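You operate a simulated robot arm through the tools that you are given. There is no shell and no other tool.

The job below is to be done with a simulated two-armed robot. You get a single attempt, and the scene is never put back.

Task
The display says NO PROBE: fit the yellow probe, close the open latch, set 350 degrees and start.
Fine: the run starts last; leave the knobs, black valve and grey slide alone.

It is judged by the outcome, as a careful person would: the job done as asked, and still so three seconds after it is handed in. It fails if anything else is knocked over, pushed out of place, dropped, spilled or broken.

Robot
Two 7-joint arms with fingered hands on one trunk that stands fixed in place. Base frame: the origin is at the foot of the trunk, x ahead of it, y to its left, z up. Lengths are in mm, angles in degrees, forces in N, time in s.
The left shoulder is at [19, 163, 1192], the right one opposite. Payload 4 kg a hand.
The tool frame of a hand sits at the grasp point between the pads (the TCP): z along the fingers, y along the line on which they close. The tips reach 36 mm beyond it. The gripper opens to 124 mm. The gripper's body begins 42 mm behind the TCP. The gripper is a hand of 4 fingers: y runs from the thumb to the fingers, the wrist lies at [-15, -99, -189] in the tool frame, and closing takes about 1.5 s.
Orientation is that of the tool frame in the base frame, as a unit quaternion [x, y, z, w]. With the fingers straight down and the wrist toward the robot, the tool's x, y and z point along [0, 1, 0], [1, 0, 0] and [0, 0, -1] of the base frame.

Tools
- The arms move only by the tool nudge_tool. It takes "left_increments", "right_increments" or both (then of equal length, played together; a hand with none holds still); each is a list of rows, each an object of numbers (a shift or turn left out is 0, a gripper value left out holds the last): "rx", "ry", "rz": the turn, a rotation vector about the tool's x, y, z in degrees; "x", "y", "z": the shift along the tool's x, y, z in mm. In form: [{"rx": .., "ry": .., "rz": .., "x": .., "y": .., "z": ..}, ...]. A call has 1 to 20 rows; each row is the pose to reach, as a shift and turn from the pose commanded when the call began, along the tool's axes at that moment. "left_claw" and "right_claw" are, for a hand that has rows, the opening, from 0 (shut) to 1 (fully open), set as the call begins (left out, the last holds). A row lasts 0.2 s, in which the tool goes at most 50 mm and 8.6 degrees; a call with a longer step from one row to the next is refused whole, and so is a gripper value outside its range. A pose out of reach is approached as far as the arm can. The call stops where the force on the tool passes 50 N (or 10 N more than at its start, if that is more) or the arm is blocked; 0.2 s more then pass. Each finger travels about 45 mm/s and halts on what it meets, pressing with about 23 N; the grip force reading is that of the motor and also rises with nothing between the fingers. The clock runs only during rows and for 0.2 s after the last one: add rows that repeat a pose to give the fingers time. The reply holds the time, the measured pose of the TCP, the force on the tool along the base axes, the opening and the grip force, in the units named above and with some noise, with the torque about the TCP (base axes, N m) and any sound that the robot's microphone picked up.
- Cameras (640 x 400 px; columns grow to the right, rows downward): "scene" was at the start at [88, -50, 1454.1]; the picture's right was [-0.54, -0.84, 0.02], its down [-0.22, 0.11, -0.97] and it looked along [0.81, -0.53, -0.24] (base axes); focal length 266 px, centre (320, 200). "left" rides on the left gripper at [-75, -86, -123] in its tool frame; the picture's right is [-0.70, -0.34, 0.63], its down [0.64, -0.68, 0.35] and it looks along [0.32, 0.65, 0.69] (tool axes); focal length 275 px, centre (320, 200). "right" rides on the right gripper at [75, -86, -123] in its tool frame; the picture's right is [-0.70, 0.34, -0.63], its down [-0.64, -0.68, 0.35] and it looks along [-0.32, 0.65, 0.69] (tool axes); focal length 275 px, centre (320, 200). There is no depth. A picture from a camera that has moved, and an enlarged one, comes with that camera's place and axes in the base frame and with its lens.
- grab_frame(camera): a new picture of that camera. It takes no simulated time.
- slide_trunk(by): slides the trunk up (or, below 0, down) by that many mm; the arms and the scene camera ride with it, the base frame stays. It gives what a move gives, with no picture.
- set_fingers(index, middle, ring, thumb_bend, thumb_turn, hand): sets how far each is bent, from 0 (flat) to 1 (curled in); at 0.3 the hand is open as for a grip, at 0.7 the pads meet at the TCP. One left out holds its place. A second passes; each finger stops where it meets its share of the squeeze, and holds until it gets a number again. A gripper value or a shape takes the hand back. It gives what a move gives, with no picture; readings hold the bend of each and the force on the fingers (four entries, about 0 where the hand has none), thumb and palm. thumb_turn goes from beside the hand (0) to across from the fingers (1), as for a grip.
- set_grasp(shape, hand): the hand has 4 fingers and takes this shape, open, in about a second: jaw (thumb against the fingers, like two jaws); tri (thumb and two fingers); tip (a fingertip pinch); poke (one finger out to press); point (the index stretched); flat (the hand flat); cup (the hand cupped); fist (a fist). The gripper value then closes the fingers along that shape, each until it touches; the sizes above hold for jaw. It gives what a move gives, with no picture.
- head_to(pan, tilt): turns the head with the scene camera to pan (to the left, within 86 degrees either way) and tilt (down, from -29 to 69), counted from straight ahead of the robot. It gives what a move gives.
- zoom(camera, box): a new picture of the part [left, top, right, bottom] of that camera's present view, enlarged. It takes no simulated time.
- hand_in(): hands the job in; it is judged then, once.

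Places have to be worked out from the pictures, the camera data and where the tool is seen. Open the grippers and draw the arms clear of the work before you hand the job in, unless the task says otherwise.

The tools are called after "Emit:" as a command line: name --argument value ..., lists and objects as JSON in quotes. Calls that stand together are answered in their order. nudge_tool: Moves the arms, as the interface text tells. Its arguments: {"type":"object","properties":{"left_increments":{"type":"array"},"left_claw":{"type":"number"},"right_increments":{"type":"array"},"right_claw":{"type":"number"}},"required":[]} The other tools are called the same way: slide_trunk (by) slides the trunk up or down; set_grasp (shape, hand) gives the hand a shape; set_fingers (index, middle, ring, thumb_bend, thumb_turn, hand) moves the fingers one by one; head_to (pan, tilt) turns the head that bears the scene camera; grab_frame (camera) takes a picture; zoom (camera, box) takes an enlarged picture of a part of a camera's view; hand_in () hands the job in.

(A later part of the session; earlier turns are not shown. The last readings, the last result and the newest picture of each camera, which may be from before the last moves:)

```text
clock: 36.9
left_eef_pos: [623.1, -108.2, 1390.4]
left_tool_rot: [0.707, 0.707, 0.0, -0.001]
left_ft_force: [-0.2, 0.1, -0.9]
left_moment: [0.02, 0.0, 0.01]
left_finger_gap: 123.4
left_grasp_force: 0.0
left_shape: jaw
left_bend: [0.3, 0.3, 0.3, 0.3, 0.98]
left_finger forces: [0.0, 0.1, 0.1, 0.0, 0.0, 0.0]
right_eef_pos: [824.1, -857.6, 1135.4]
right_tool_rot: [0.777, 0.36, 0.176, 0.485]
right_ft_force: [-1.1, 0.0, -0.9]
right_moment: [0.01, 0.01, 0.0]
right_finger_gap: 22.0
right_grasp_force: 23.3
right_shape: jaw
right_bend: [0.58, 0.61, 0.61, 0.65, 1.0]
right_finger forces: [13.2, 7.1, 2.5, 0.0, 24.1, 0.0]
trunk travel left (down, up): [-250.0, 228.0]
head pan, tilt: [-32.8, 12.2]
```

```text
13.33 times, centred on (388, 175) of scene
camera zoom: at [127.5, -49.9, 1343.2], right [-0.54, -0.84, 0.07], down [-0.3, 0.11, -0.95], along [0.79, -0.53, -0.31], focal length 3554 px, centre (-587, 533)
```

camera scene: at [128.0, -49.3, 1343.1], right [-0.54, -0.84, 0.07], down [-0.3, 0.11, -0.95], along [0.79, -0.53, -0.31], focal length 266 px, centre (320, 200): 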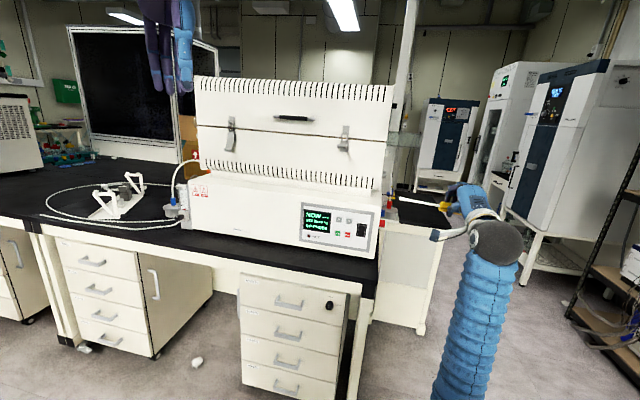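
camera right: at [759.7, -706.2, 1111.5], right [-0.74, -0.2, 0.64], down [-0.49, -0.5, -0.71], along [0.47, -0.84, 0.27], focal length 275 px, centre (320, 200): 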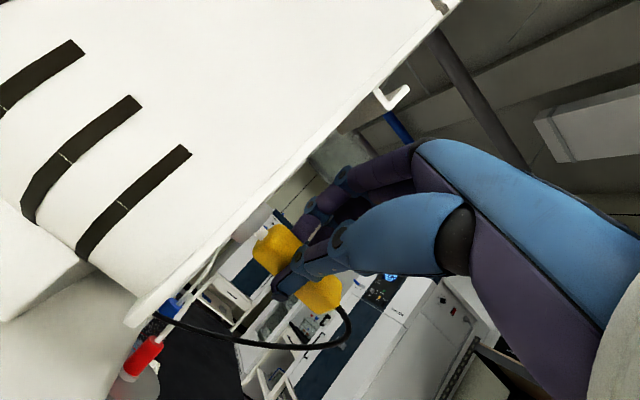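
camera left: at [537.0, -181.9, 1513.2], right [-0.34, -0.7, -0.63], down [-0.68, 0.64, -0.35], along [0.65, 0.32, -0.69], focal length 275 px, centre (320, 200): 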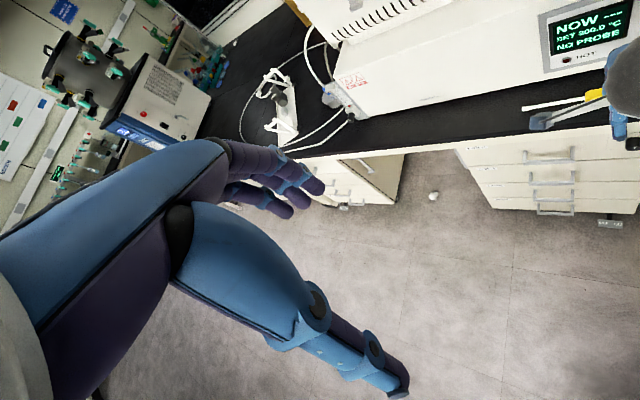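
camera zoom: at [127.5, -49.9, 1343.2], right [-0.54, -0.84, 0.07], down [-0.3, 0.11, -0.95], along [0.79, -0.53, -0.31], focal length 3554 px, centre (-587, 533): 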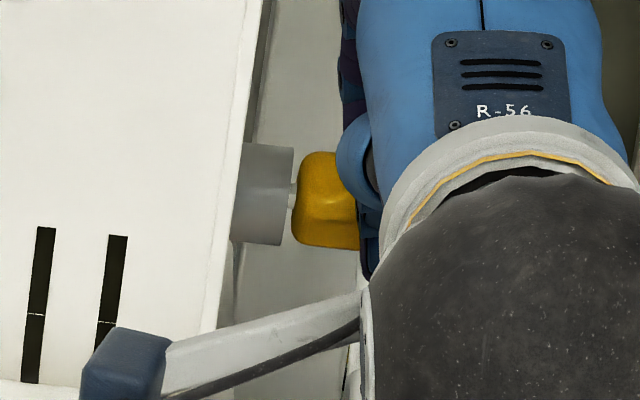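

The handle is within 1–2 mm of the port face. I push the last bit to contact.

Emit:
nudge_tool --right_increments '[{"x": 1, "y": 0.1}, {"x": 2, "y": 0.2}, {"x": 3, "y": 0.2}]'

Emit:
zoom --camera "scene" --box '[364, 160, 412, 190]'

```text
clock: 37.7
left_eef_pos: [622.2, -107.5, 1389.6]
left_tool_rot: [0.707, 0.707, 0.0, 0.0]
left_ft_force: [0.2, 0.0, -0.1]
left_moment: [0.01, 0.01, 0.0]
left_finger_gap: 123.7
left_grasp_force: 0.1
left_shape: jaw
left_bend: [0.3, 0.3, 0.3, 0.3, 0.98]
left_finger forces: [0.1, 0.0, 0.1, 0.0, 0.0, 0.0]
right_eef_pos: [824.9, -855.3, 1137.6]
right_tool_rot: [0.778, 0.359, 0.175, 0.486]
right_ft_force: [-2.9, -0.1, 0.2]
right_moment: [0.03, -0.02, 0.0]
right_finger_gap: 21.5
right_grasp_force: 23.3
right_shape: jaw
right_bend: [0.58, 0.61, 0.61, 0.65, 1.0]
right_finger forces: [13.3, 7.2, 2.4, 0.0, 24.2, 0.1]
trunk travel left (down, up): [-250.0, 228.0]
head pan, tilt: [-32.8, 12.2]
```

```text
13.33 times, centred on (388, 175) of scene
camera zoom: at [127.2, -50.0, 1343.2], right [-0.54, -0.84, 0.07], down [-0.3, 0.11, -0.95], along [0.79, -0.53, -0.31], focal length 3554 px, centre (-587, 533)
```

zoom: 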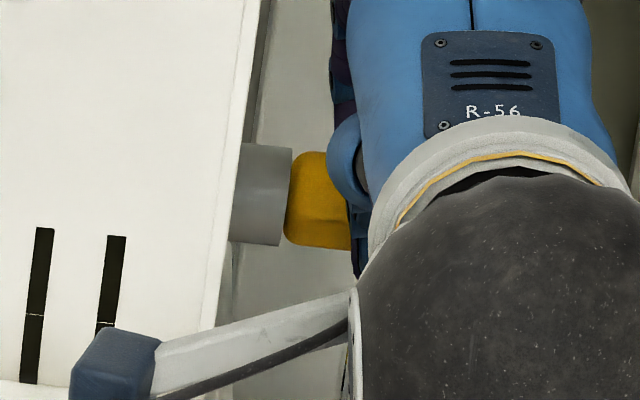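

The handle front meets the port face and a small force appears. I press 2 mm more to confirm it is seated.

Emit:
nudge_tool --right_increments '[{"x": 1, "y": 0.1}, {"x": 2, "y": 0.2}]'

Emit:
zoom --camera "scene" --box '[364, 160, 412, 190]'

Emit:
grab_frame --camera "right"

```text
clock: 38.3
left_eef_pos: [622.4, -107.4, 1390.9]
left_tool_rot: [0.707, 0.707, 0.0, -0.001]
left_ft_force: [-0.1, -0.5, 0.1]
left_moment: [0.01, -0.01, -0.01]
left_finger_gap: 123.6
left_grasp_force: 0.1
left_shape: jaw
left_bend: [0.3, 0.3, 0.3, 0.3, 0.98]
left_finger forces: [0.1, 0.1, 0.0, 0.1, 0.0, 0.1]
right_eef_pos: [826.3, -854.9, 1135.8]
right_tool_rot: [0.777, 0.359, 0.176, 0.486]
right_ft_force: [-6.1, -3.4, 0.4]
right_moment: [-0.02, 0.04, -0.13]
right_finger_gap: 21.6
right_grasp_force: 22.8
right_shape: jaw
right_bend: [0.58, 0.61, 0.6, 0.65, 1.0]
right_finger forces: [13.4, 7.2, 3.2, 0.0, 25.4, 0.1]
trunk travel left (down, up): [-250.0, 228.0]
head pan, tilt: [-32.8, 12.2]
```

```text
13.33 times, centred on (388, 175) of scene
camera zoom: at [126.7, -50.2, 1343.3], right [-0.54, -0.84, 0.07], down [-0.3, 0.11, -0.95], along [0.79, -0.53, -0.31], focal length 3554 px, centre (-587, 533)
```

zoom: 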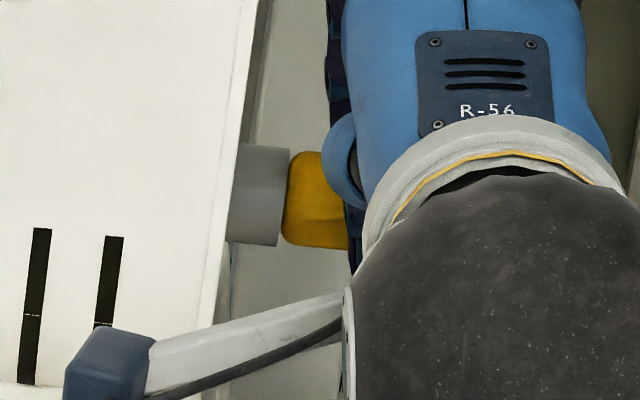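

```text
taken
camera right: at [766.5, -699.5, 1112.5], right [-0.74, -0.2, 0.64], down [-0.49, -0.5, -0.71], along [0.47, -0.84, 0.27], focal length 275 px, centre (320, 200)
```

right: 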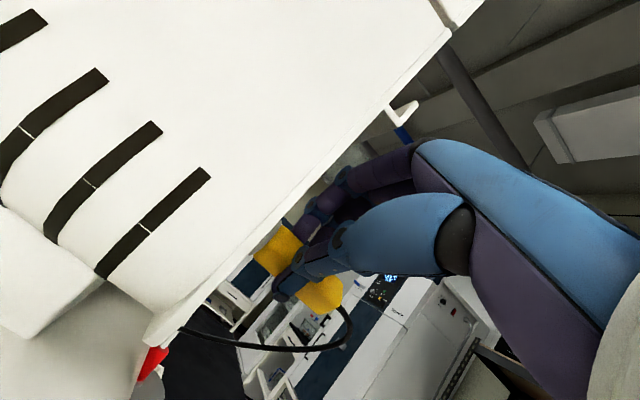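

Contact of about 7 N along the axis shows the probe is seated. I open the fingers halfway to release it.

Emit:
nudge_tool --right_increments '[{"x": -1}, {"x": -1}, {"x": -1}, {"x": -1}, {"x": -1}, {"x": -1}]' --right_claw 0.5

Emit:
zoom --camera "right" --box '[200, 160, 400, 330]'

Emit:
zoom --camera "scene" --box '[364, 150, 428, 190]'

```text
clock: 39.7
left_eef_pos: [623.5, -108.1, 1389.9]
left_tool_rot: [0.707, 0.707, 0.0, 0.0]
left_ft_force: [0.7, 0.3, -0.8]
left_moment: [-0.03, 0.01, -0.01]
left_finger_gap: 123.8
left_grasp_force: 0.1
left_shape: jaw
left_bend: [0.3, 0.3, 0.3, 0.3, 0.98]
left_finger forces: [0.0, 0.0, 0.0, 0.1, 0.1, 0.0]
right_eef_pos: [826.9, -856.3, 1136.1]
right_tool_rot: [0.777, 0.36, 0.176, 0.486]
right_ft_force: [0.1, 0.0, -0.4]
right_moment: [-0.04, 0.0, 0.01]
right_finger_gap: 61.5
right_grasp_force: 0.0
right_shape: jaw
right_bend: [0.42, 0.46, 0.44, 0.56, 1.0]
right_finger forces: [0.0, 0.0, 0.0, 0.0, 0.0, 0.1]
trunk travel left (down, up): [-250.0, 228.0]
head pan, tilt: [-32.8, 12.2]
```

```text
2.35 times, centred on (300, 245) of right
camera zoom: at [767.1, -699.6, 1112.2], right [-0.74, -0.2, 0.64], down [-0.49, -0.5, -0.71], along [0.47, -0.84, 0.27], focal length 648 px, centre (367, 94)
```

zoom: 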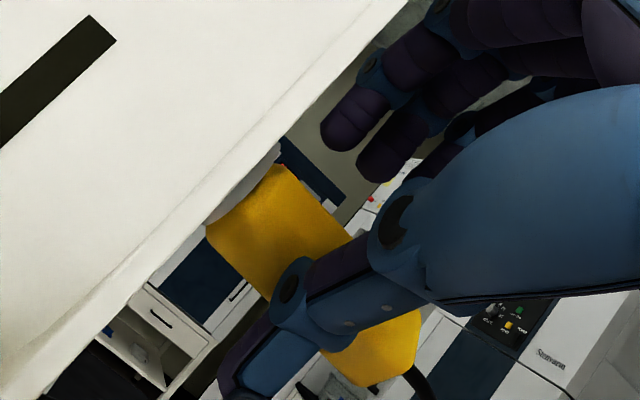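

```text
10.00 times, centred on (396, 170) of scene
camera zoom: at [127.5, -50.0, 1343.2], right [-0.54, -0.84, 0.07], down [-0.3, 0.11, -0.95], along [0.79, -0.53, -0.31], focal length 2665 px, centre (-440, 500)
```

zoom: 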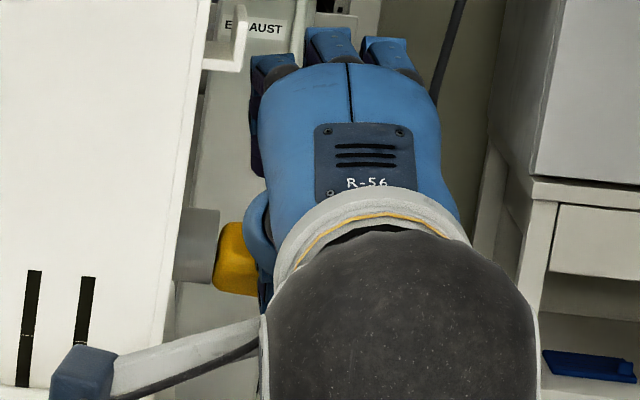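

The probe stays in place with the hand open. I shift 25 mm to the right, away from the hook, then back the hand out along the finger direction.

Emit:
nudge_tool --right_increments '[{"x": -8, "y": -0.7}, {"x": -16, "y": -1.4}, {"x": -25, "y": -2}, {"x": -25, "y": -2, "z": -15}, {"x": -25, "y": -2, "z": -30}, {"x": -25, "y": -2, "z": -45}, {"x": -25, "y": -16, "z": -72}, {"x": -25, "y": -30, "z": -99}, {"x": -25, "y": -44, "z": -126}, {"x": -25, "y": -58, "z": -153}, {"x": -25, "y": -72, "z": -180}, {"x": -25, "y": -72, "z": -180}]'

Emit:
zoom --camera "scene" --box '[340, 130, 436, 200]'

Emit:
grab_frame --camera "right"

Emit:
grab_frame --camera "scene"

```text
clock: 42.3
left_eef_pos: [622.6, -108.6, 1388.5]
left_tool_rot: [0.707, 0.707, 0.0, 0.001]
left_ft_force: [-0.3, 0.0, 0.3]
left_moment: [0.02, -0.02, -0.01]
left_finger_gap: 123.5
left_grasp_force: 0.1
left_shape: jaw
left_bend: [0.3, 0.3, 0.3, 0.3, 0.98]
left_finger forces: [0.0, 0.0, 0.0, 0.0, 0.1, 0.0]
right_eef_pos: [668.5, -741.8, 1156.1]
right_tool_rot: [0.777, 0.36, 0.177, 0.485]
right_ft_force: [0.2, 0.2, 0.2]
right_moment: [-0.01, -0.01, -0.01]
right_finger_gap: 61.5
right_grasp_force: 0.1
right_shape: jaw
right_bend: [0.42, 0.46, 0.44, 0.56, 1.0]
right_finger forces: [0.0, 0.0, 0.1, 0.0, 0.0, 0.0]
trunk travel left (down, up): [-250.0, 228.0]
head pan, tilt: [-32.8, 12.2]
```

```text
5.71 times, centred on (388, 165) of scene
camera zoom: at [127.7, -50.2, 1343.1], right [-0.54, -0.84, 0.07], down [-0.3, 0.11, -0.95], along [0.79, -0.53, -0.31], focal length 1523 px, centre (-69, 400)
```

zoom: 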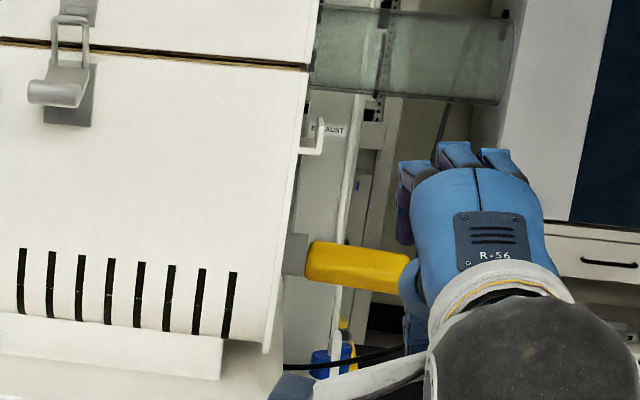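

```text
taken
camera right: at [608.9, -586.0, 1133.0], right [-0.74, -0.2, 0.65], down [-0.49, -0.5, -0.71], along [0.47, -0.84, 0.27], focal length 275 px, centre (320, 200)
```

right: 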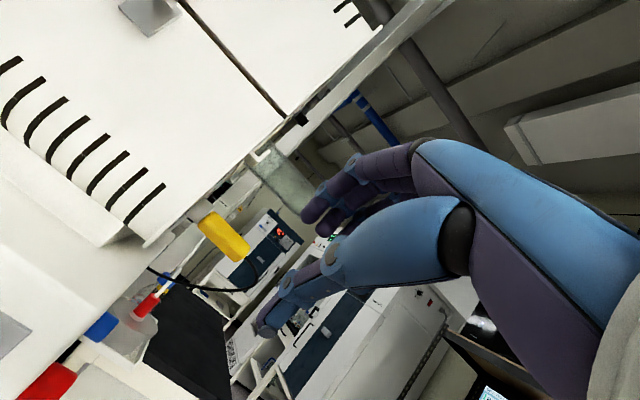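

```text
taken
camera scene: at [127.7, -50.2, 1343.1], right [-0.54, -0.84, 0.07], down [-0.3, 0.11, -0.95], along [0.79, -0.53, -0.31], focal length 266 px, centre (320, 200)
```

scene: 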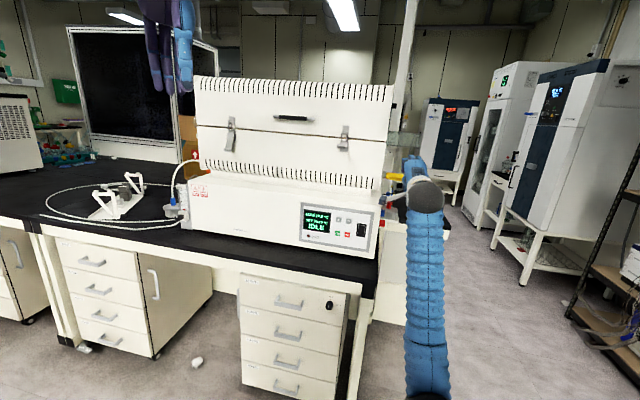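

The probe stays seated and the display reads IDLE. Next is the latch, so I zoom in on both latches to understand open versus closed.

Emit:
zoom --camera "scene" --box '[320, 115, 368, 160]'

Emit:
zoom --camera "scene" --box '[208, 105, 256, 160]'

Emit:
zoom --camera "left" --box '[300, 0, 640, 120]'

```text
8.89 times, centred on (344, 138) of scene
camera zoom: at [127.7, -50.2, 1343.1], right [-0.54, -0.84, 0.07], down [-0.3, 0.11, -0.95], along [0.79, -0.53, -0.31], focal length 2369 px, centre (107, 756)
```

zoom: 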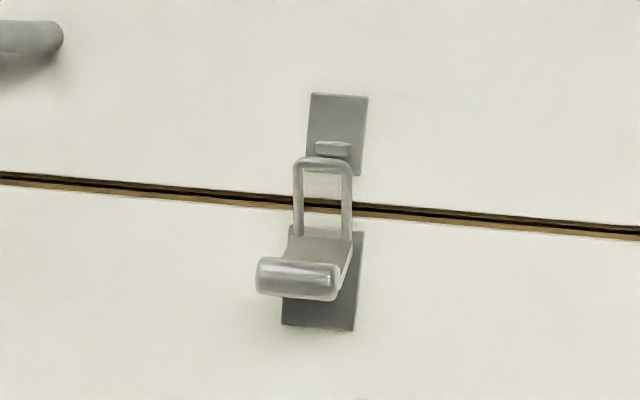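

```text
7.27 times, centred on (232, 132) of scene
camera zoom: at [127.7, -50.2, 1343.1], right [-0.54, -0.84, 0.07], down [-0.3, 0.11, -0.95], along [0.79, -0.53, -0.31], focal length 1938 px, centre (960, 691)
```

zoom: 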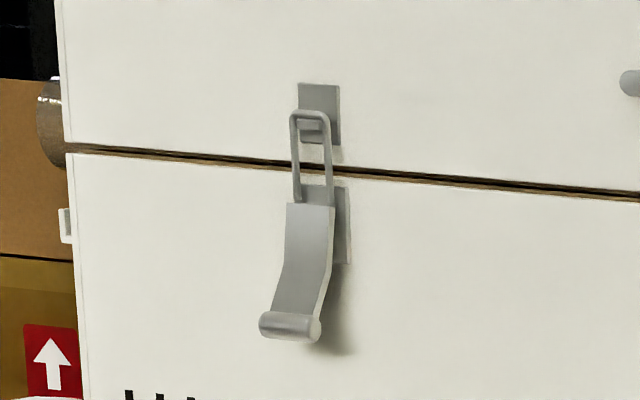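

```text
1.88 times, centred on (470, 60) of left
camera zoom: at [537.2, -182.2, 1513.1], right [-0.34, -0.7, -0.63], down [-0.68, 0.64, -0.35], along [0.65, 0.32, -0.69], focal length 518 px, centre (38, 464)
```

zoom: 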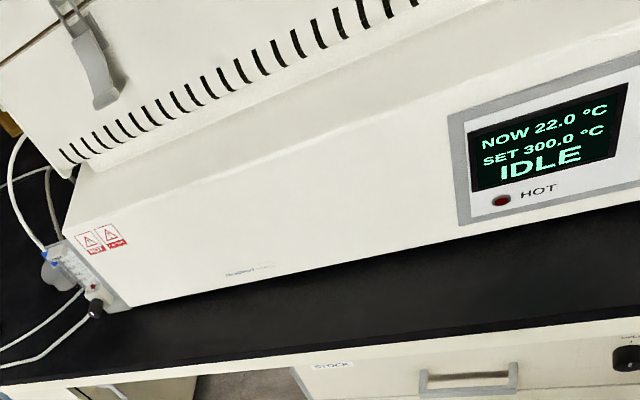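

The closed left latch has its lever flat and down, while the right latch's lever sticks out with its roll near a≈176, b≈1063, z≈1231. I back off a bit further, put the hand into the poke shape and look at the finger's geometry.

Emit:
nudge_tool --right_increments '[{"y": -20, "z": -38}, {"y": -40, "z": -76}, {"y": -40, "z": -76}]'

Emit:
set_grasp --hand "right" --shape "poke"

Emit:
grab_frame --camera "right"

Emit:
zoom --camera "scene" --box '[340, 130, 468, 220]'

```text
clock: 43.1
left_eef_pos: [622.3, -108.7, 1390.3]
left_tool_rot: [0.707, 0.707, 0.0, 0.0]
left_ft_force: [-0.8, -0.7, 0.1]
left_moment: [-0.02, -0.01, 0.02]
left_finger_gap: 123.8
left_grasp_force: 0.0
left_shape: jaw
left_bend: [0.3, 0.3, 0.3, 0.3, 0.98]
left_finger forces: [0.0, 0.1, 0.0, 0.0, 0.0, 0.0]
right_eef_pos: [605.4, -683.0, 1158.2]
right_tool_rot: [0.777, 0.36, 0.176, 0.485]
right_ft_force: [-0.8, 0.2, 0.5]
right_moment: [0.01, 0.01, 0.01]
right_finger_gap: 62.0
right_grasp_force: 0.0
right_shape: jaw
right_bend: [0.42, 0.46, 0.44, 0.56, 1.0]
right_finger forces: [0.1, 0.0, 0.0, 0.1, 0.0, 0.1]
trunk travel left (down, up): [-250.0, 228.0]
head pan, tilt: [-32.8, 12.2]
```

```text
clock: 44.0
left_eef_pos: [622.8, -108.3, 1389.8]
left_tool_rot: [0.707, 0.707, 0.0, 0.0]
left_ft_force: [0.4, -0.5, 0.4]
left_moment: [0.0, 0.0, -0.01]
left_finger_gap: 123.7
left_grasp_force: 0.1
left_shape: jaw
left_bend: [0.3, 0.3, 0.3, 0.3, 0.98]
left_finger forces: [0.0, 0.0, 0.0, 0.0, 0.0, 0.0]
right_eef_pos: [604.2, -683.5, 1160.2]
right_tool_rot: [0.777, 0.36, 0.176, 0.486]
right_ft_force: [0.3, 0.5, 0.1]
right_moment: [0.01, 0.01, 0.01]
right_finger_gap: 0.0
right_grasp_force: 0.1
right_shape: poke
right_bend: [0.7, 0.7, 0.99, 0.0, 1.0]
right_finger forces: [0.1, 0.0, 0.0, 0.1, 0.1, 0.0]
trunk travel left (down, up): [-250.0, 228.0]
head pan, tilt: [-32.8, 12.2]
```

```text
taken
camera right: at [545.6, -528.3, 1135.5], right [-0.74, -0.2, 0.64], down [-0.49, -0.5, -0.71], along [0.47, -0.84, 0.27], focal length 275 px, centre (320, 200)
```

right: 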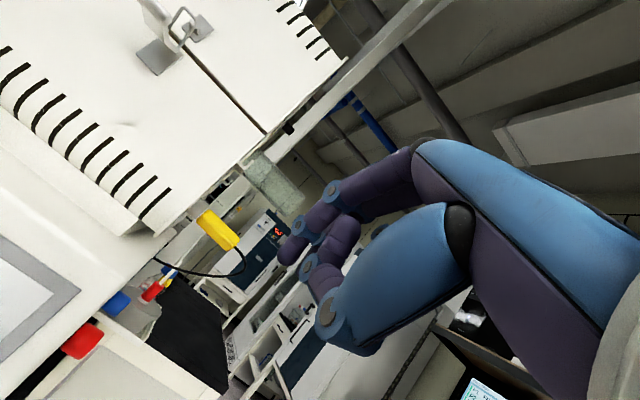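

```text
4.44 times, centred on (404, 175) of scene
camera zoom: at [127.4, -49.9, 1343.2], right [-0.54, -0.84, 0.07], down [-0.3, 0.11, -0.95], along [0.79, -0.53, -0.31], focal length 1184 px, centre (-53, 311)
```

zoom: 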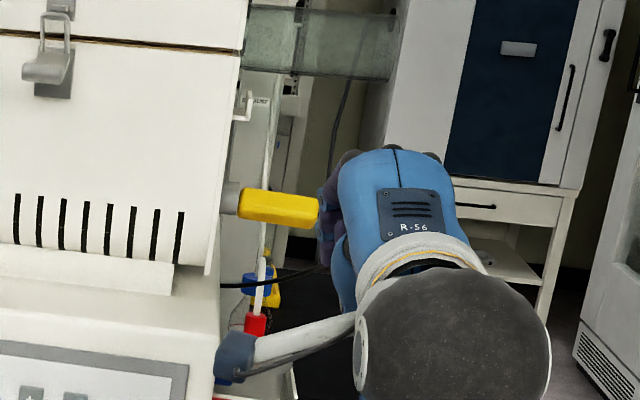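

I zoom in to see exactly how the poke shape looks.

Emit:
zoom --camera "right" --box '[250, 150, 450, 370]'

```text
1.82 times, centred on (350, 260) of right
camera zoom: at [545.6, -528.3, 1135.5], right [-0.74, -0.2, 0.64], down [-0.49, -0.5, -0.71], along [0.47, -0.84, 0.27], focal length 500 px, centre (266, 91)
```

zoom: 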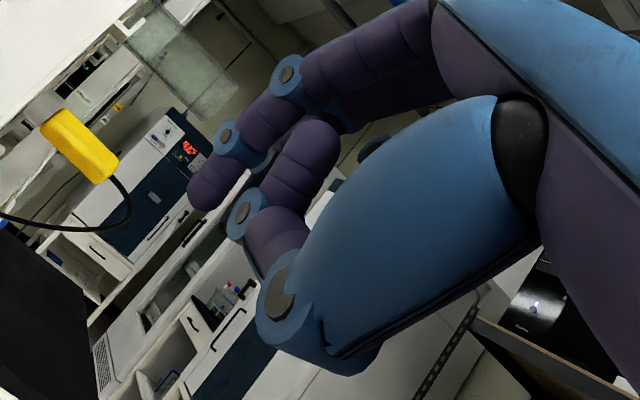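

In the poke shape the finger stays hooked, so its tip is not a slim pointer. I try the point shape (index stretched) and look again.

Emit:
set_grasp --hand "right" --shape "point"

Emit:
grab_frame --camera "right"

Emit:
zoom --camera "scene" --box '[340, 130, 468, 220]'

```text
clock: 44.9
left_eef_pos: [622.1, -108.5, 1390.1]
left_tool_rot: [0.708, 0.706, 0.0, 0.001]
left_ft_force: [-0.3, 0.6, 0.1]
left_moment: [-0.02, 0.02, -0.01]
left_finger_gap: 123.7
left_grasp_force: 0.0
left_shape: jaw
left_bend: [0.3, 0.3, 0.3, 0.3, 0.98]
left_finger forces: [0.0, 0.0, 0.0, 0.0, 0.0, 0.0]
right_eef_pos: [605.1, -684.3, 1159.3]
right_tool_rot: [0.777, 0.36, 0.177, 0.486]
right_ft_force: [1.1, 0.1, -0.1]
right_moment: [0.0, 0.0, -0.01]
right_finger_gap: 116.4
right_grasp_force: 0.1
right_shape: point
right_bend: [0.32, 1.0, 1.0, 1.0, 0.89]
right_finger forces: [0.0, 0.0, 0.0, 0.0, 0.0, 0.1]
trunk travel left (down, up): [-250.0, 228.0]
head pan, tilt: [-32.8, 12.2]
```

```text
taken
camera right: at [545.5, -528.3, 1135.5], right [-0.74, -0.2, 0.64], down [-0.49, -0.5, -0.71], along [0.47, -0.84, 0.27], focal length 275 px, centre (320, 200)
```

right: 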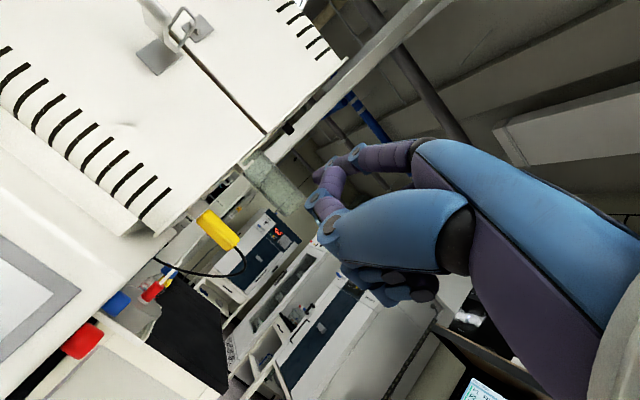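

```text
4.44 times, centred on (404, 175) of scene
camera zoom: at [127.4, -49.9, 1343.2], right [-0.54, -0.84, 0.07], down [-0.3, 0.11, -0.95], along [0.79, -0.53, -0.31], focal length 1184 px, centre (-53, 311)
```

zoom: 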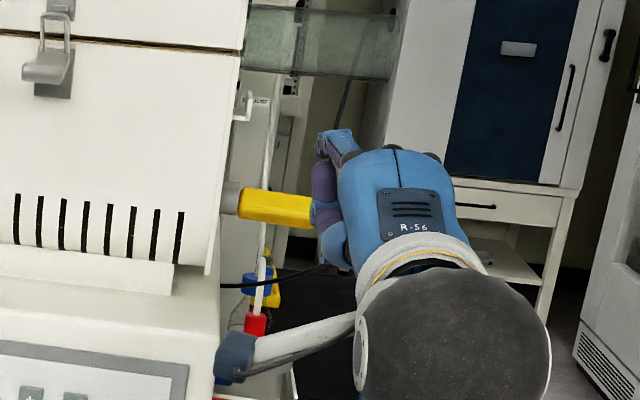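

The index is at 0.32 and still slightly open. I stretch it fully flat, keep the others curled, and look.

Emit:
set_fingers --hand "right" --index 0.0 --middle 1.0 --ring 1.0 --thumb_bend 1.0

Emit:
zoom --camera "right" --box '[230, 90, 450, 310]'

Emit:
zoom --camera "scene" --box '[340, 130, 468, 220]'

```text
clock: 45.9
left_eef_pos: [623.0, -107.1, 1389.6]
left_tool_rot: [0.707, 0.707, 0.0, 0.0]
left_ft_force: [-0.3, 0.1, -0.1]
left_moment: [0.01, -0.02, 0.0]
left_finger_gap: 123.7
left_grasp_force: 0.1
left_shape: jaw
left_bend: [0.3, 0.3, 0.3, 0.3, 0.98]
left_finger forces: [0.0, 0.0, 0.0, 0.1, 0.0, 0.0]
right_eef_pos: [604.7, -683.6, 1160.3]
right_tool_rot: [0.777, 0.36, 0.176, 0.485]
right_ft_force: [-0.6, 0.2, 0.0]
right_moment: [0.0, -0.03, 0.01]
right_finger_gap: 45.0
right_grasp_force: 0.1
right_shape: fingers
right_bend: [0.0, 1.0, 1.0, 1.0, 0.89]
right_finger forces: [0.0, 0.1, 0.0, 0.0, 0.1, 0.1]
trunk travel left (down, up): [-250.0, 228.0]
head pan, tilt: [-32.8, 12.2]
```

```text
1.82 times, centred on (340, 200) of right
camera zoom: at [545.5, -528.3, 1135.5], right [-0.74, -0.2, 0.64], down [-0.49, -0.5, -0.71], along [0.47, -0.84, 0.27], focal length 500 px, centre (284, 200)
```

zoom: 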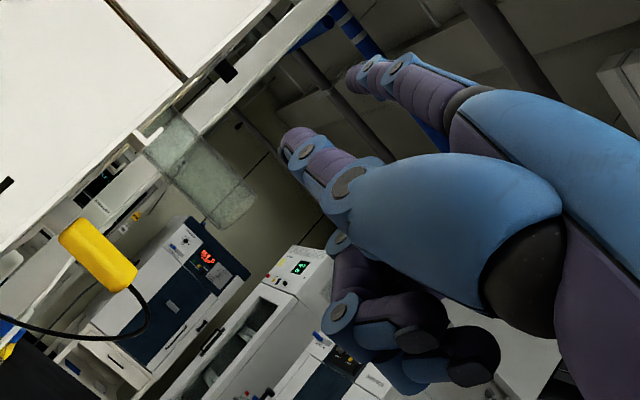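

```text
4.44 times, centred on (404, 175) of scene
camera zoom: at [127.4, -49.9, 1343.2], right [-0.54, -0.84, 0.07], down [-0.3, 0.11, -0.95], along [0.79, -0.53, -0.31], focal length 1184 px, centre (-53, 311)
```

zoom: 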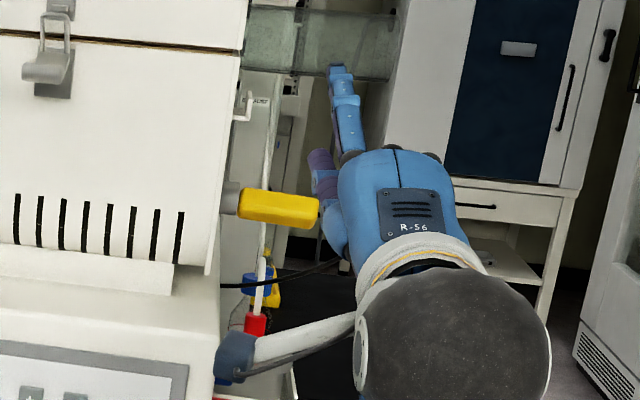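

The straight index points about halfway between the tool's y and z axes, with its tip near (11,131,7) in the tool frame, so pitching the tool by about 42° makes it point level into the furnace. First I measure the latch from this view.

Emit:
zoom --camera "right" --box '[120, 0, 230, 80]'

```text
5.00 times, centred on (175, 40) of right
camera zoom: at [545.5, -528.3, 1135.5], right [-0.74, -0.2, 0.64], down [-0.49, -0.5, -0.71], along [0.47, -0.84, 0.27], focal length 1376 px, centre (1045, 1000)
```

zoom: 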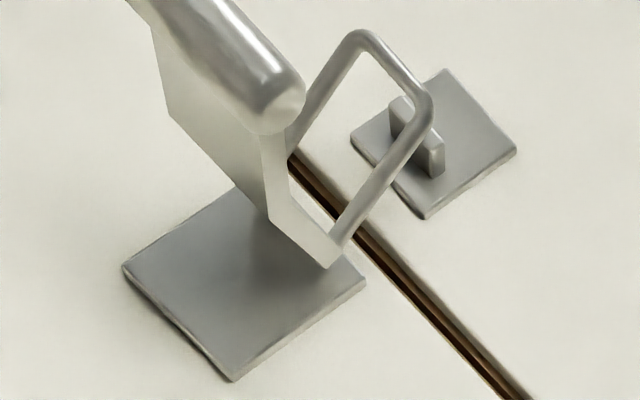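

The shell front is near b≈1148, the lever's pivot near (b 1140, z 1246), and its roll near (a 176, b 1060, z 1235), so the lever sticks out about 80 mm. I move the pointing hand in front of the latch, fingertip above and short of the lever, and look.

Emit:
nudge_tool --right_increments '[{"x": 36, "y": 8.3, "z": -1.6, "rx": 3.4, "ry": 0.2, "rz": 0.8}, {"x": 72, "y": 16.6, "z": -3.2, "rx": 6.7, "ry": 0.4, "rz": 1.6}, {"x": 109, "y": 24.9, "z": -4.9, "rx": 10.1, "ry": 0.6, "rz": 2.3}, {"x": 145, "y": 33.1, "z": -6.5, "rx": 13.5, "ry": 0.7, "rz": 3.1}, {"x": 181, "y": 41.4, "z": -8.1, "rx": 16.8, "ry": 0.9, "rz": 3.9}, {"x": 217.4, "y": 49.7, "z": -9.7, "rx": 20.2, "ry": 1.1, "rz": 4.66}, {"x": 217.4, "y": 49.7, "z": -9.7, "rx": 20.2, "ry": 1.1, "rz": 4.66}]'

Emit:
grab_frame --camera "right"

Emit:
zoom --camera "scene" --box '[290, 100, 418, 180]'

Emit:
grab_frame --camera "left"

```text
clock: 47.5
left_eef_pos: [621.1, -108.4, 1389.2]
left_tool_rot: [0.707, 0.707, -0.001, -0.001]
left_ft_force: [0.1, -0.8, 0.0]
left_moment: [0.01, 0.02, 0.01]
left_finger_gap: 123.7
left_grasp_force: 0.0
left_shape: jaw
left_bend: [0.3, 0.3, 0.3, 0.3, 0.98]
left_finger forces: [0.0, 0.0, 0.0, 0.0, 0.0, 0.0]
right_eef_pos: [768.7, -530.8, 1190.6]
right_tool_rot: [0.862, 0.358, 0.137, 0.331]
right_ft_force: [-0.2, -0.8, -0.3]
right_moment: [-0.01, 0.02, 0.01]
right_finger_gap: 45.2
right_grasp_force: 0.0
right_shape: fingers
right_bend: [0.0, 1.0, 1.0, 1.0, 0.89]
right_finger forces: [0.0, 0.0, 0.0, 0.0, 0.0, 0.0]
trunk travel left (down, up): [-250.0, 228.0]
head pan, tilt: [-32.8, 12.2]
```

```text
taken
camera right: at [717.7, -374.6, 1224.9], right [-0.61, -0.37, 0.7], down [-0.65, -0.26, -0.71], along [0.45, -0.89, -0.08], focal length 275 px, centre (320, 200)
```

right: 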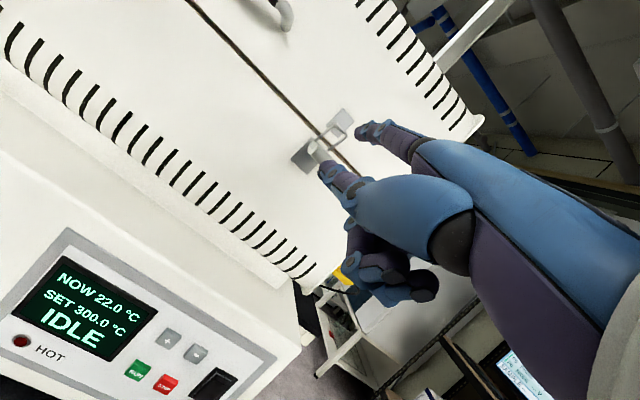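

```text
5.00 times, centred on (354, 140) of scene
camera zoom: at [127.2, -50.6, 1343.2], right [-0.54, -0.84, 0.07], down [-0.3, 0.11, -0.95], along [0.79, -0.53, -0.31], focal length 1333 px, centre (150, 500)
```

zoom: 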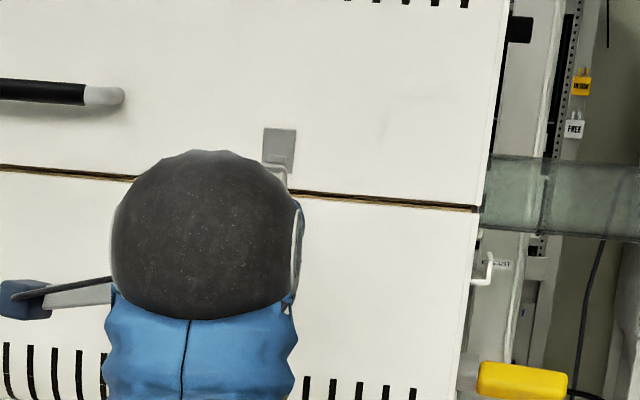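

```text
taken
camera left: at [536.5, -182.7, 1513.2], right [-0.34, -0.7, -0.63], down [-0.68, 0.64, -0.35], along [0.65, 0.32, -0.69], focal length 275 px, centre (320, 200)
```

left: 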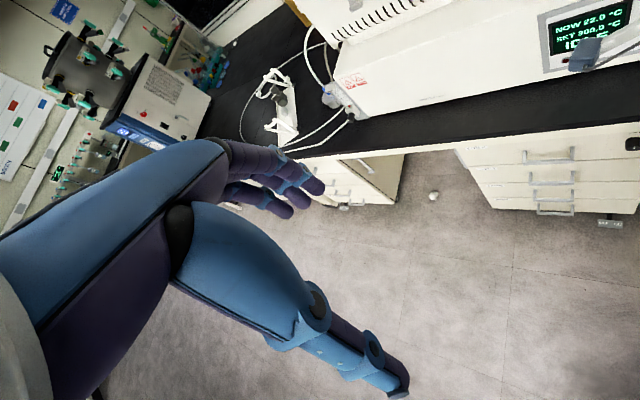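

The wrist hides the latch from the scene camera, so I bring the left hand (camera only) to where it can watch the latch from above-left, clear of the right arm.

Emit:
nudge_tool --left_increments '[{"x": -16, "y": 19, "z": -2, "rz": 6.5}, {"x": -33, "y": 37, "z": -5, "rz": 13}, {"x": -49, "y": 56, "z": -7, "rz": 19.5}, {"x": -66, "y": 75, "z": -9, "rz": 26}, {"x": -82, "y": 94, "z": -11, "rz": 32.5}, {"x": -99, "y": 112, "z": -14, "rz": 39}, {"x": -115, "y": 131, "z": -16, "rz": 45}, {"x": -115, "y": 131, "z": -16, "rz": 45}]'

Emit:
nudge_tool --left_increments '[{"rx": -6}, {"rx": -12}, {"rx": -18}, {"rx": -25}, {"rx": -25}]'

Emit:
grab_frame --camera "left"

```text
clock: 49.3
left_eef_pos: [754.6, -223.1, 1406.2]
left_tool_rot: [0.924, 0.383, 0.0, 0.001]
left_ft_force: [-1.0, -0.1, 0.2]
left_moment: [0.02, 0.0, 0.0]
left_finger_gap: 123.6
left_grasp_force: 0.0
left_shape: jaw
left_bend: [0.3, 0.3, 0.3, 0.3, 0.98]
left_finger forces: [0.0, 0.1, 0.0, 0.1, 0.0, 0.0]
right_eef_pos: [768.5, -530.5, 1190.9]
right_tool_rot: [0.862, 0.358, 0.137, 0.331]
right_ft_force: [0.1, -0.3, 0.7]
right_moment: [-0.04, -0.01, 0.01]
right_finger_gap: 45.2
right_grasp_force: 0.1
right_shape: fingers
right_bend: [0.0, 1.0, 1.0, 1.0, 0.89]
right_finger forces: [0.1, 0.0, 0.0, 0.0, 0.0, 0.1]
trunk travel left (down, up): [-250.0, 228.0]
head pan, tilt: [-32.8, 12.2]
```

```text
clock: 50.5
left_eef_pos: [753.7, -223.0, 1405.7]
left_tool_rot: [0.902, 0.374, 0.084, 0.2]
left_ft_force: [0.5, 0.2, 0.4]
left_moment: [0.01, -0.02, 0.02]
left_finger_gap: 123.8
left_grasp_force: 0.1
left_shape: jaw
left_bend: [0.3, 0.3, 0.3, 0.3, 0.98]
left_finger forces: [0.0, 0.0, 0.0, 0.0, 0.1, 0.0]
right_eef_pos: [769.3, -531.4, 1190.5]
right_tool_rot: [0.862, 0.358, 0.139, 0.331]
right_ft_force: [-0.6, 0.2, -0.4]
right_moment: [0.02, 0.03, 0.03]
right_finger_gap: 45.4
right_grasp_force: 0.0
right_shape: fingers
right_bend: [0.0, 1.0, 1.0, 1.0, 0.89]
right_finger forces: [0.1, 0.0, 0.0, 0.0, 0.0, 0.1]
trunk travel left (down, up): [-250.0, 228.0]
head pan, tilt: [-32.8, 12.2]
```

```text
taken
camera left: at [609.0, -183.9, 1481.2], right [-0.52, -0.47, -0.72], down [0.12, 0.79, -0.6], along [0.85, -0.4, -0.35], focal length 275 px, centre (320, 200)
```

left: 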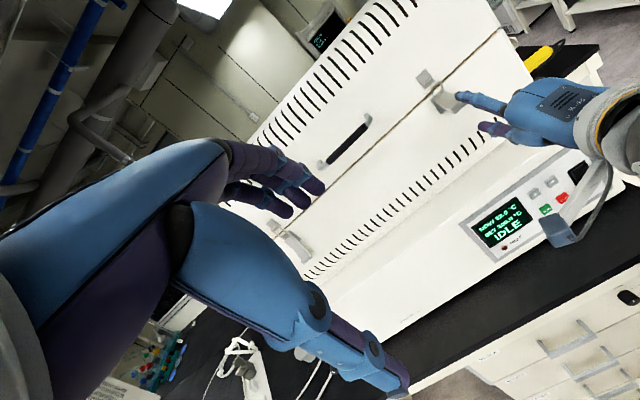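

The left camera now shows the latch, the pointing finger, the panel and the probe. I zoom in on the latch from both wrist cameras.

Emit:
zoom --camera "left" --box '[400, 50, 528, 150]'

Emit:
zoom --camera "right" --box '[270, 90, 420, 200]'

```text
4.00 times, centred on (464, 100) of left
camera zoom: at [609.0, -183.9, 1481.2], right [-0.52, -0.47, -0.72], down [0.12, 0.79, -0.6], along [0.85, -0.4, -0.35], focal length 1101 px, centre (-256, 600)
```

zoom: 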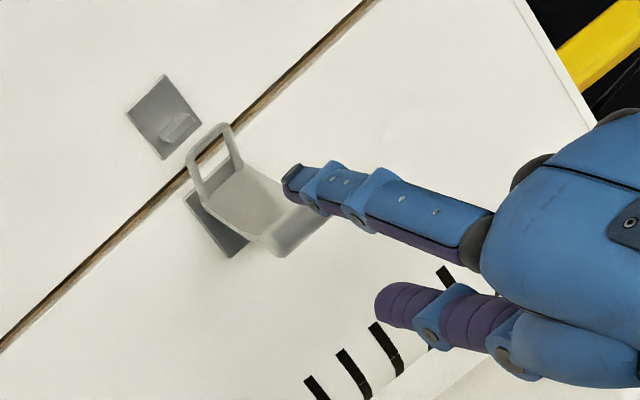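

```text
3.64 times, centred on (345, 145) of right
camera zoom: at [717.7, -374.6, 1224.8], right [-0.61, -0.37, 0.7], down [-0.65, -0.26, -0.71], along [0.45, -0.89, -0.08], focal length 1001 px, centre (229, 400)
```

zoom: 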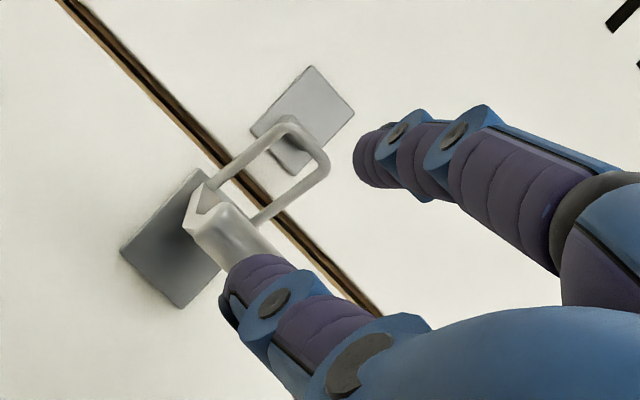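

The fingertip is at about (a 180, b 1016, z 1271), agreeing with the model. I move it out over the lever's roll, still about 20 mm above it, and check.

Emit:
nudge_tool --right_increments '[{"x": -1, "y": 11, "z": 14}, {"x": -2, "y": 22, "z": 28}, {"x": -3, "y": 32.2, "z": 41.9}, {"x": -3, "y": 32.2, "z": 41.9}]'

Emit:
zoom --camera "left" --box '[400, 50, 528, 130]'

Emit:
zoom --camera "right" --box '[270, 90, 420, 200]'

```text
clock: 51.5
left_eef_pos: [753.8, -223.0, 1405.3]
left_tool_rot: [0.902, 0.374, 0.083, 0.2]
left_ft_force: [-0.2, 0.6, -0.5]
left_moment: [0.02, 0.0, -0.02]
left_finger_gap: 123.7
left_grasp_force: 0.0
left_shape: jaw
left_bend: [0.3, 0.3, 0.3, 0.3, 0.98]
left_finger forces: [0.0, 0.0, 0.0, 0.0, 0.0, 0.0]
right_eef_pos: [803.8, -568.9, 1181.7]
right_tool_rot: [0.862, 0.358, 0.138, 0.331]
right_ft_force: [0.4, -0.2, -0.4]
right_moment: [-0.04, 0.0, 0.02]
right_finger_gap: 45.2
right_grasp_force: 0.0
right_shape: fingers
right_bend: [0.0, 1.0, 1.0, 1.0, 0.89]
right_finger forces: [0.0, 0.0, 0.1, 0.0, 0.0, 0.1]
trunk travel left (down, up): [-250.0, 228.0]
head pan, tilt: [-32.8, 12.2]
```

```text
5.00 times, centred on (464, 90) of left
camera zoom: at [609.2, -182.8, 1481.5], right [-0.52, -0.47, -0.72], down [0.12, 0.79, -0.6], along [0.85, -0.4, -0.35], focal length 1376 px, centre (-400, 750)
```

zoom: 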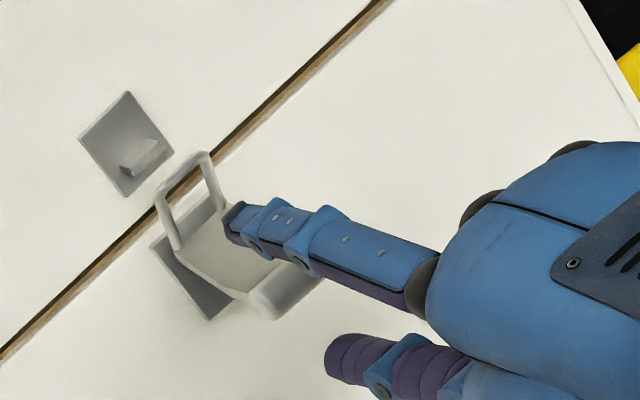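

```text
3.64 times, centred on (345, 145) of right
camera zoom: at [753.4, -412.6, 1215.1], right [-0.61, -0.37, 0.7], down [-0.65, -0.26, -0.71], along [0.45, -0.89, -0.08], focal length 1001 px, centre (229, 400)
```

zoom: 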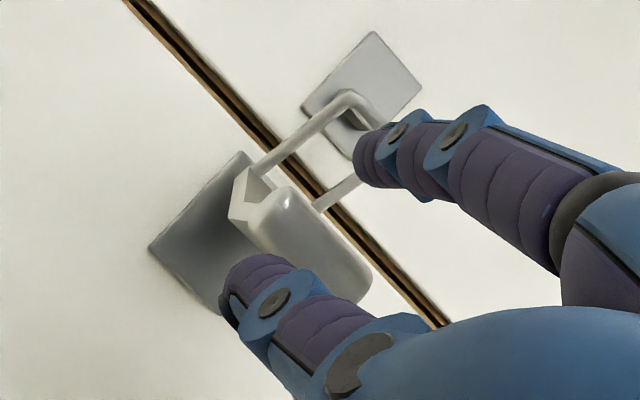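

The finger now lies over the lever's end with about 10 mm overlap. I press down gently along the start of the lever's arc and check.

Emit:
nudge_tool --right_increments '[{"y": -5.7, "z": 7.3}, {"y": -11.5, "z": 14.7}, {"y": -16.3, "z": 21.6}, {"y": -21.2, "z": 28.4}, {"y": -26, "z": 35.3}]'

Emit:
zoom --camera "left" --box '[400, 50, 528, 130]'

Emit:
zoom --camera "right" --box '[270, 90, 420, 200]'

```text
clock: 52.7
left_eef_pos: [753.9, -222.2, 1405.6]
left_tool_rot: [0.902, 0.374, 0.083, 0.2]
left_ft_force: [1.3, 0.5, -0.4]
left_moment: [-0.02, 0.0, -0.01]
left_finger_gap: 123.8
left_grasp_force: 0.1
left_shape: jaw
left_bend: [0.3, 0.3, 0.3, 0.3, 0.98]
left_finger forces: [0.0, 0.0, 0.1, 0.0, 0.1, 0.0]
right_eef_pos: [806.4, -572.1, 1137.2]
right_tool_rot: [0.862, 0.359, 0.138, 0.33]
right_ft_force: [-0.1, 0.5, 0.4]
right_moment: [0.02, 0.01, -0.02]
right_finger_gap: 45.9
right_grasp_force: 0.3
right_shape: fingers
right_bend: [0.0, 1.0, 1.0, 1.0, 0.89]
right_finger forces: [0.2, 0.1, 0.0, 0.1, 0.0, 0.0]
trunk travel left (down, up): [-250.0, 228.0]
head pan, tilt: [-32.8, 12.2]
```

```text
5.00 times, centred on (464, 90) of left
camera zoom: at [609.5, -183.1, 1481.2], right [-0.52, -0.47, -0.72], down [0.12, 0.79, -0.6], along [0.85, -0.4, -0.35], focal length 1376 px, centre (-400, 750)
```

zoom: 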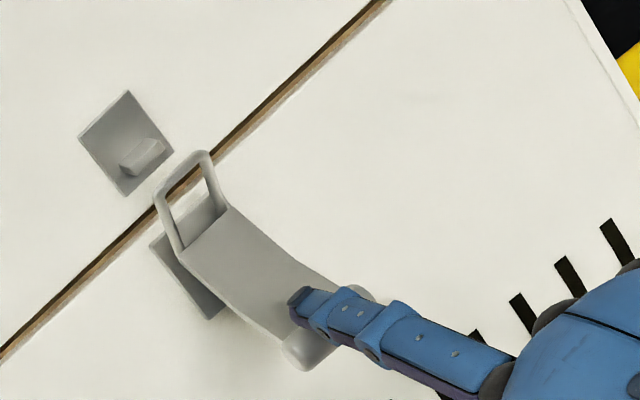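

```text
3.64 times, centred on (345, 145) of right
camera zoom: at [754.7, -415.8, 1171.2], right [-0.61, -0.37, 0.7], down [-0.65, -0.26, -0.71], along [0.45, -0.89, -0.08], focal length 1001 px, centre (229, 400)
```

zoom: 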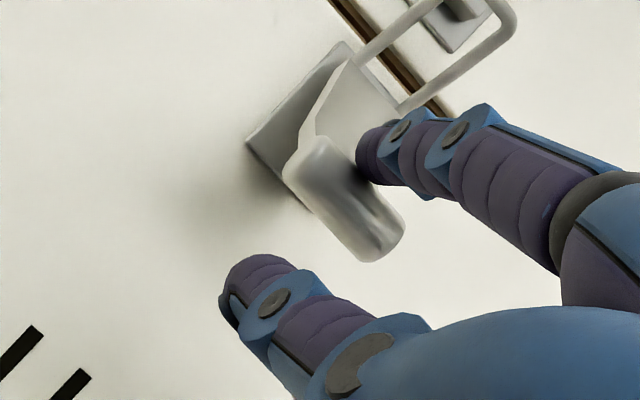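

The lever follows with almost no force. Before going on, I look closely at the wire loop relative to its hook.

Emit:
zoom --camera "left" --box '[412, 60, 460, 110]'

Emit:
zoom --camera "right" --box '[340, 60, 440, 140]'

Emit:
zoom --camera "scene" --box '[320, 110, 368, 160]'

```text
8.00 times, centred on (436, 85) of left
camera zoom: at [609.5, -183.1, 1481.2], right [-0.52, -0.47, -0.72], down [0.12, 0.79, -0.6], along [0.85, -0.4, -0.35], focal length 2202 px, centre (-608, 1120)
```

zoom: 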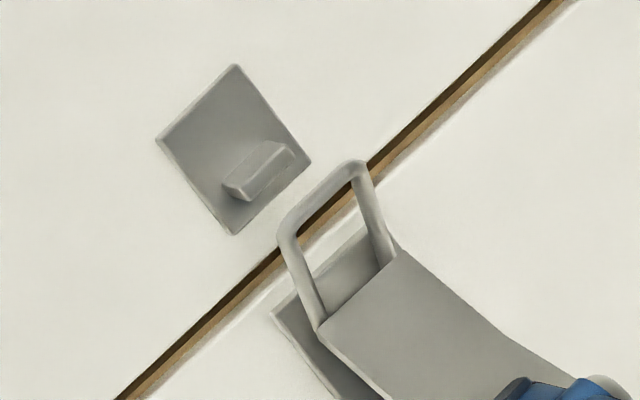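

```text
5.00 times, centred on (390, 100) of right
camera zoom: at [754.7, -415.8, 1171.2], right [-0.61, -0.37, 0.7], down [-0.65, -0.26, -0.71], along [0.45, -0.89, -0.08], focal length 1376 px, centre (-30, 700)
```

zoom: 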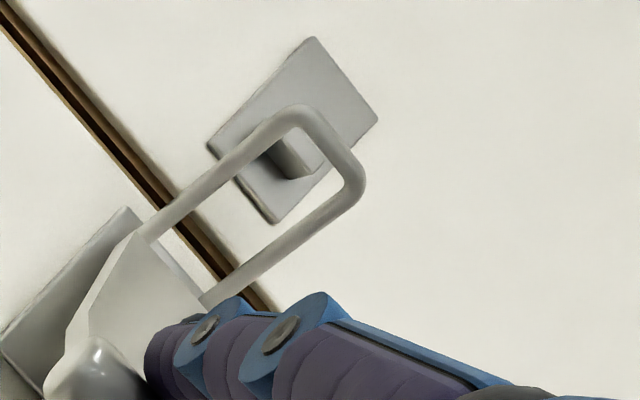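

```text
8.00 times, centred on (344, 135) of scene
camera zoom: at [127.6, -49.8, 1343.1], right [-0.54, -0.84, 0.07], down [-0.3, 0.11, -0.95], along [0.79, -0.53, -0.31], focal length 2132 px, centre (128, 720)
```

zoom: 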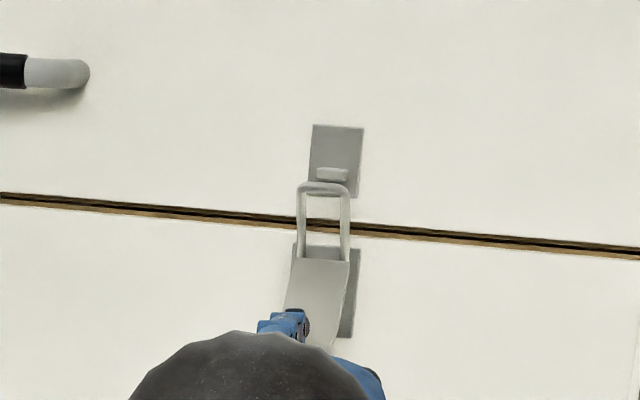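

The loop leans outward but has begun swinging in as the lever goes down, so it seems coupled to the lever. I continue along the arc, down and inward.

Emit:
nudge_tool --right_increments '[{"y": -2.4, "z": 8.4}, {"y": -4, "z": 16.8}, {"y": -4.9, "z": 25.2}, {"y": -4, "z": 34}, {"y": -2.5, "z": 43}, {"y": -0.7, "z": 51.9}]'

Emit:
zoom --camera "left" --box '[400, 50, 528, 130]'

Emit:
zoom --camera "right" --box '[280, 40, 440, 200]'

```text
clock: 54.1
left_eef_pos: [752.2, -221.4, 1407.1]
left_tool_rot: [0.902, 0.374, 0.083, 0.201]
left_ft_force: [-0.3, 0.2, -0.5]
left_moment: [0.03, -0.02, -0.01]
left_finger_gap: 123.9
left_grasp_force: 0.1
left_shape: jaw
left_bend: [0.3, 0.3, 0.3, 0.3, 0.98]
left_finger forces: [0.1, 0.0, 0.1, 0.0, 0.0, 0.1]
right_eef_pos: [828.7, -595.2, 1098.4]
right_tool_rot: [0.862, 0.359, 0.138, 0.332]
right_ft_force: [-4.5, 4.4, 2.8]
right_moment: [-0.49, -0.58, 0.03]
right_finger_gap: 48.1
right_grasp_force: 2.7
right_shape: fingers
right_bend: [0.0, 1.0, 1.0, 1.0, 0.89]
right_finger forces: [5.3, 0.0, 0.0, 0.0, 0.0, 0.0]
trunk travel left (down, up): [-250.0, 228.0]
head pan, tilt: [-32.8, 12.2]
```

```text
5.00 times, centred on (464, 90) of left
camera zoom: at [608.3, -182.2, 1482.1], right [-0.52, -0.47, -0.72], down [0.12, 0.79, -0.6], along [0.85, -0.4, -0.35], focal length 1376 px, centre (-400, 750)
```

zoom: 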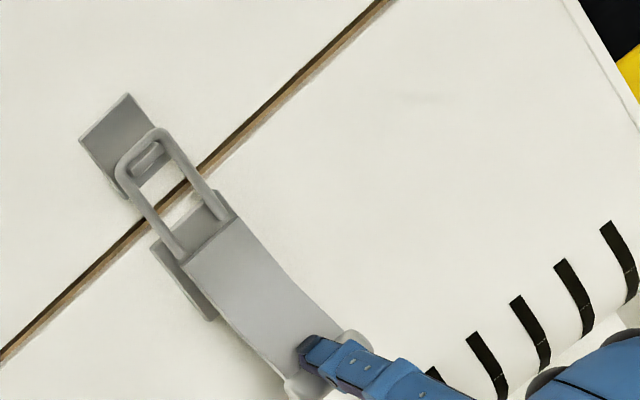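

```text
2.50 times, centred on (360, 120) of right
camera zoom: at [777.4, -439.7, 1133.0], right [-0.62, -0.37, 0.7], down [-0.65, -0.26, -0.71], along [0.45, -0.89, -0.08], focal length 688 px, centre (220, 400)
```

zoom: 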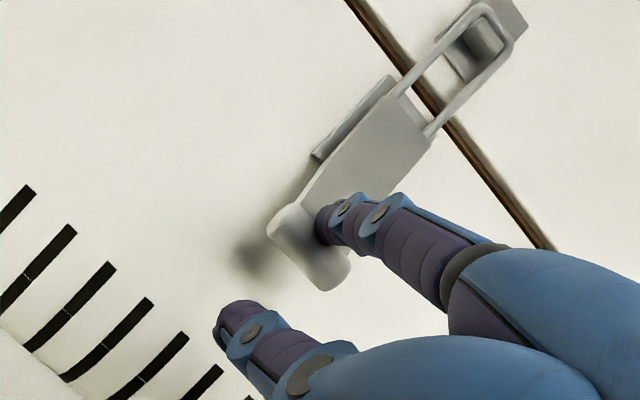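

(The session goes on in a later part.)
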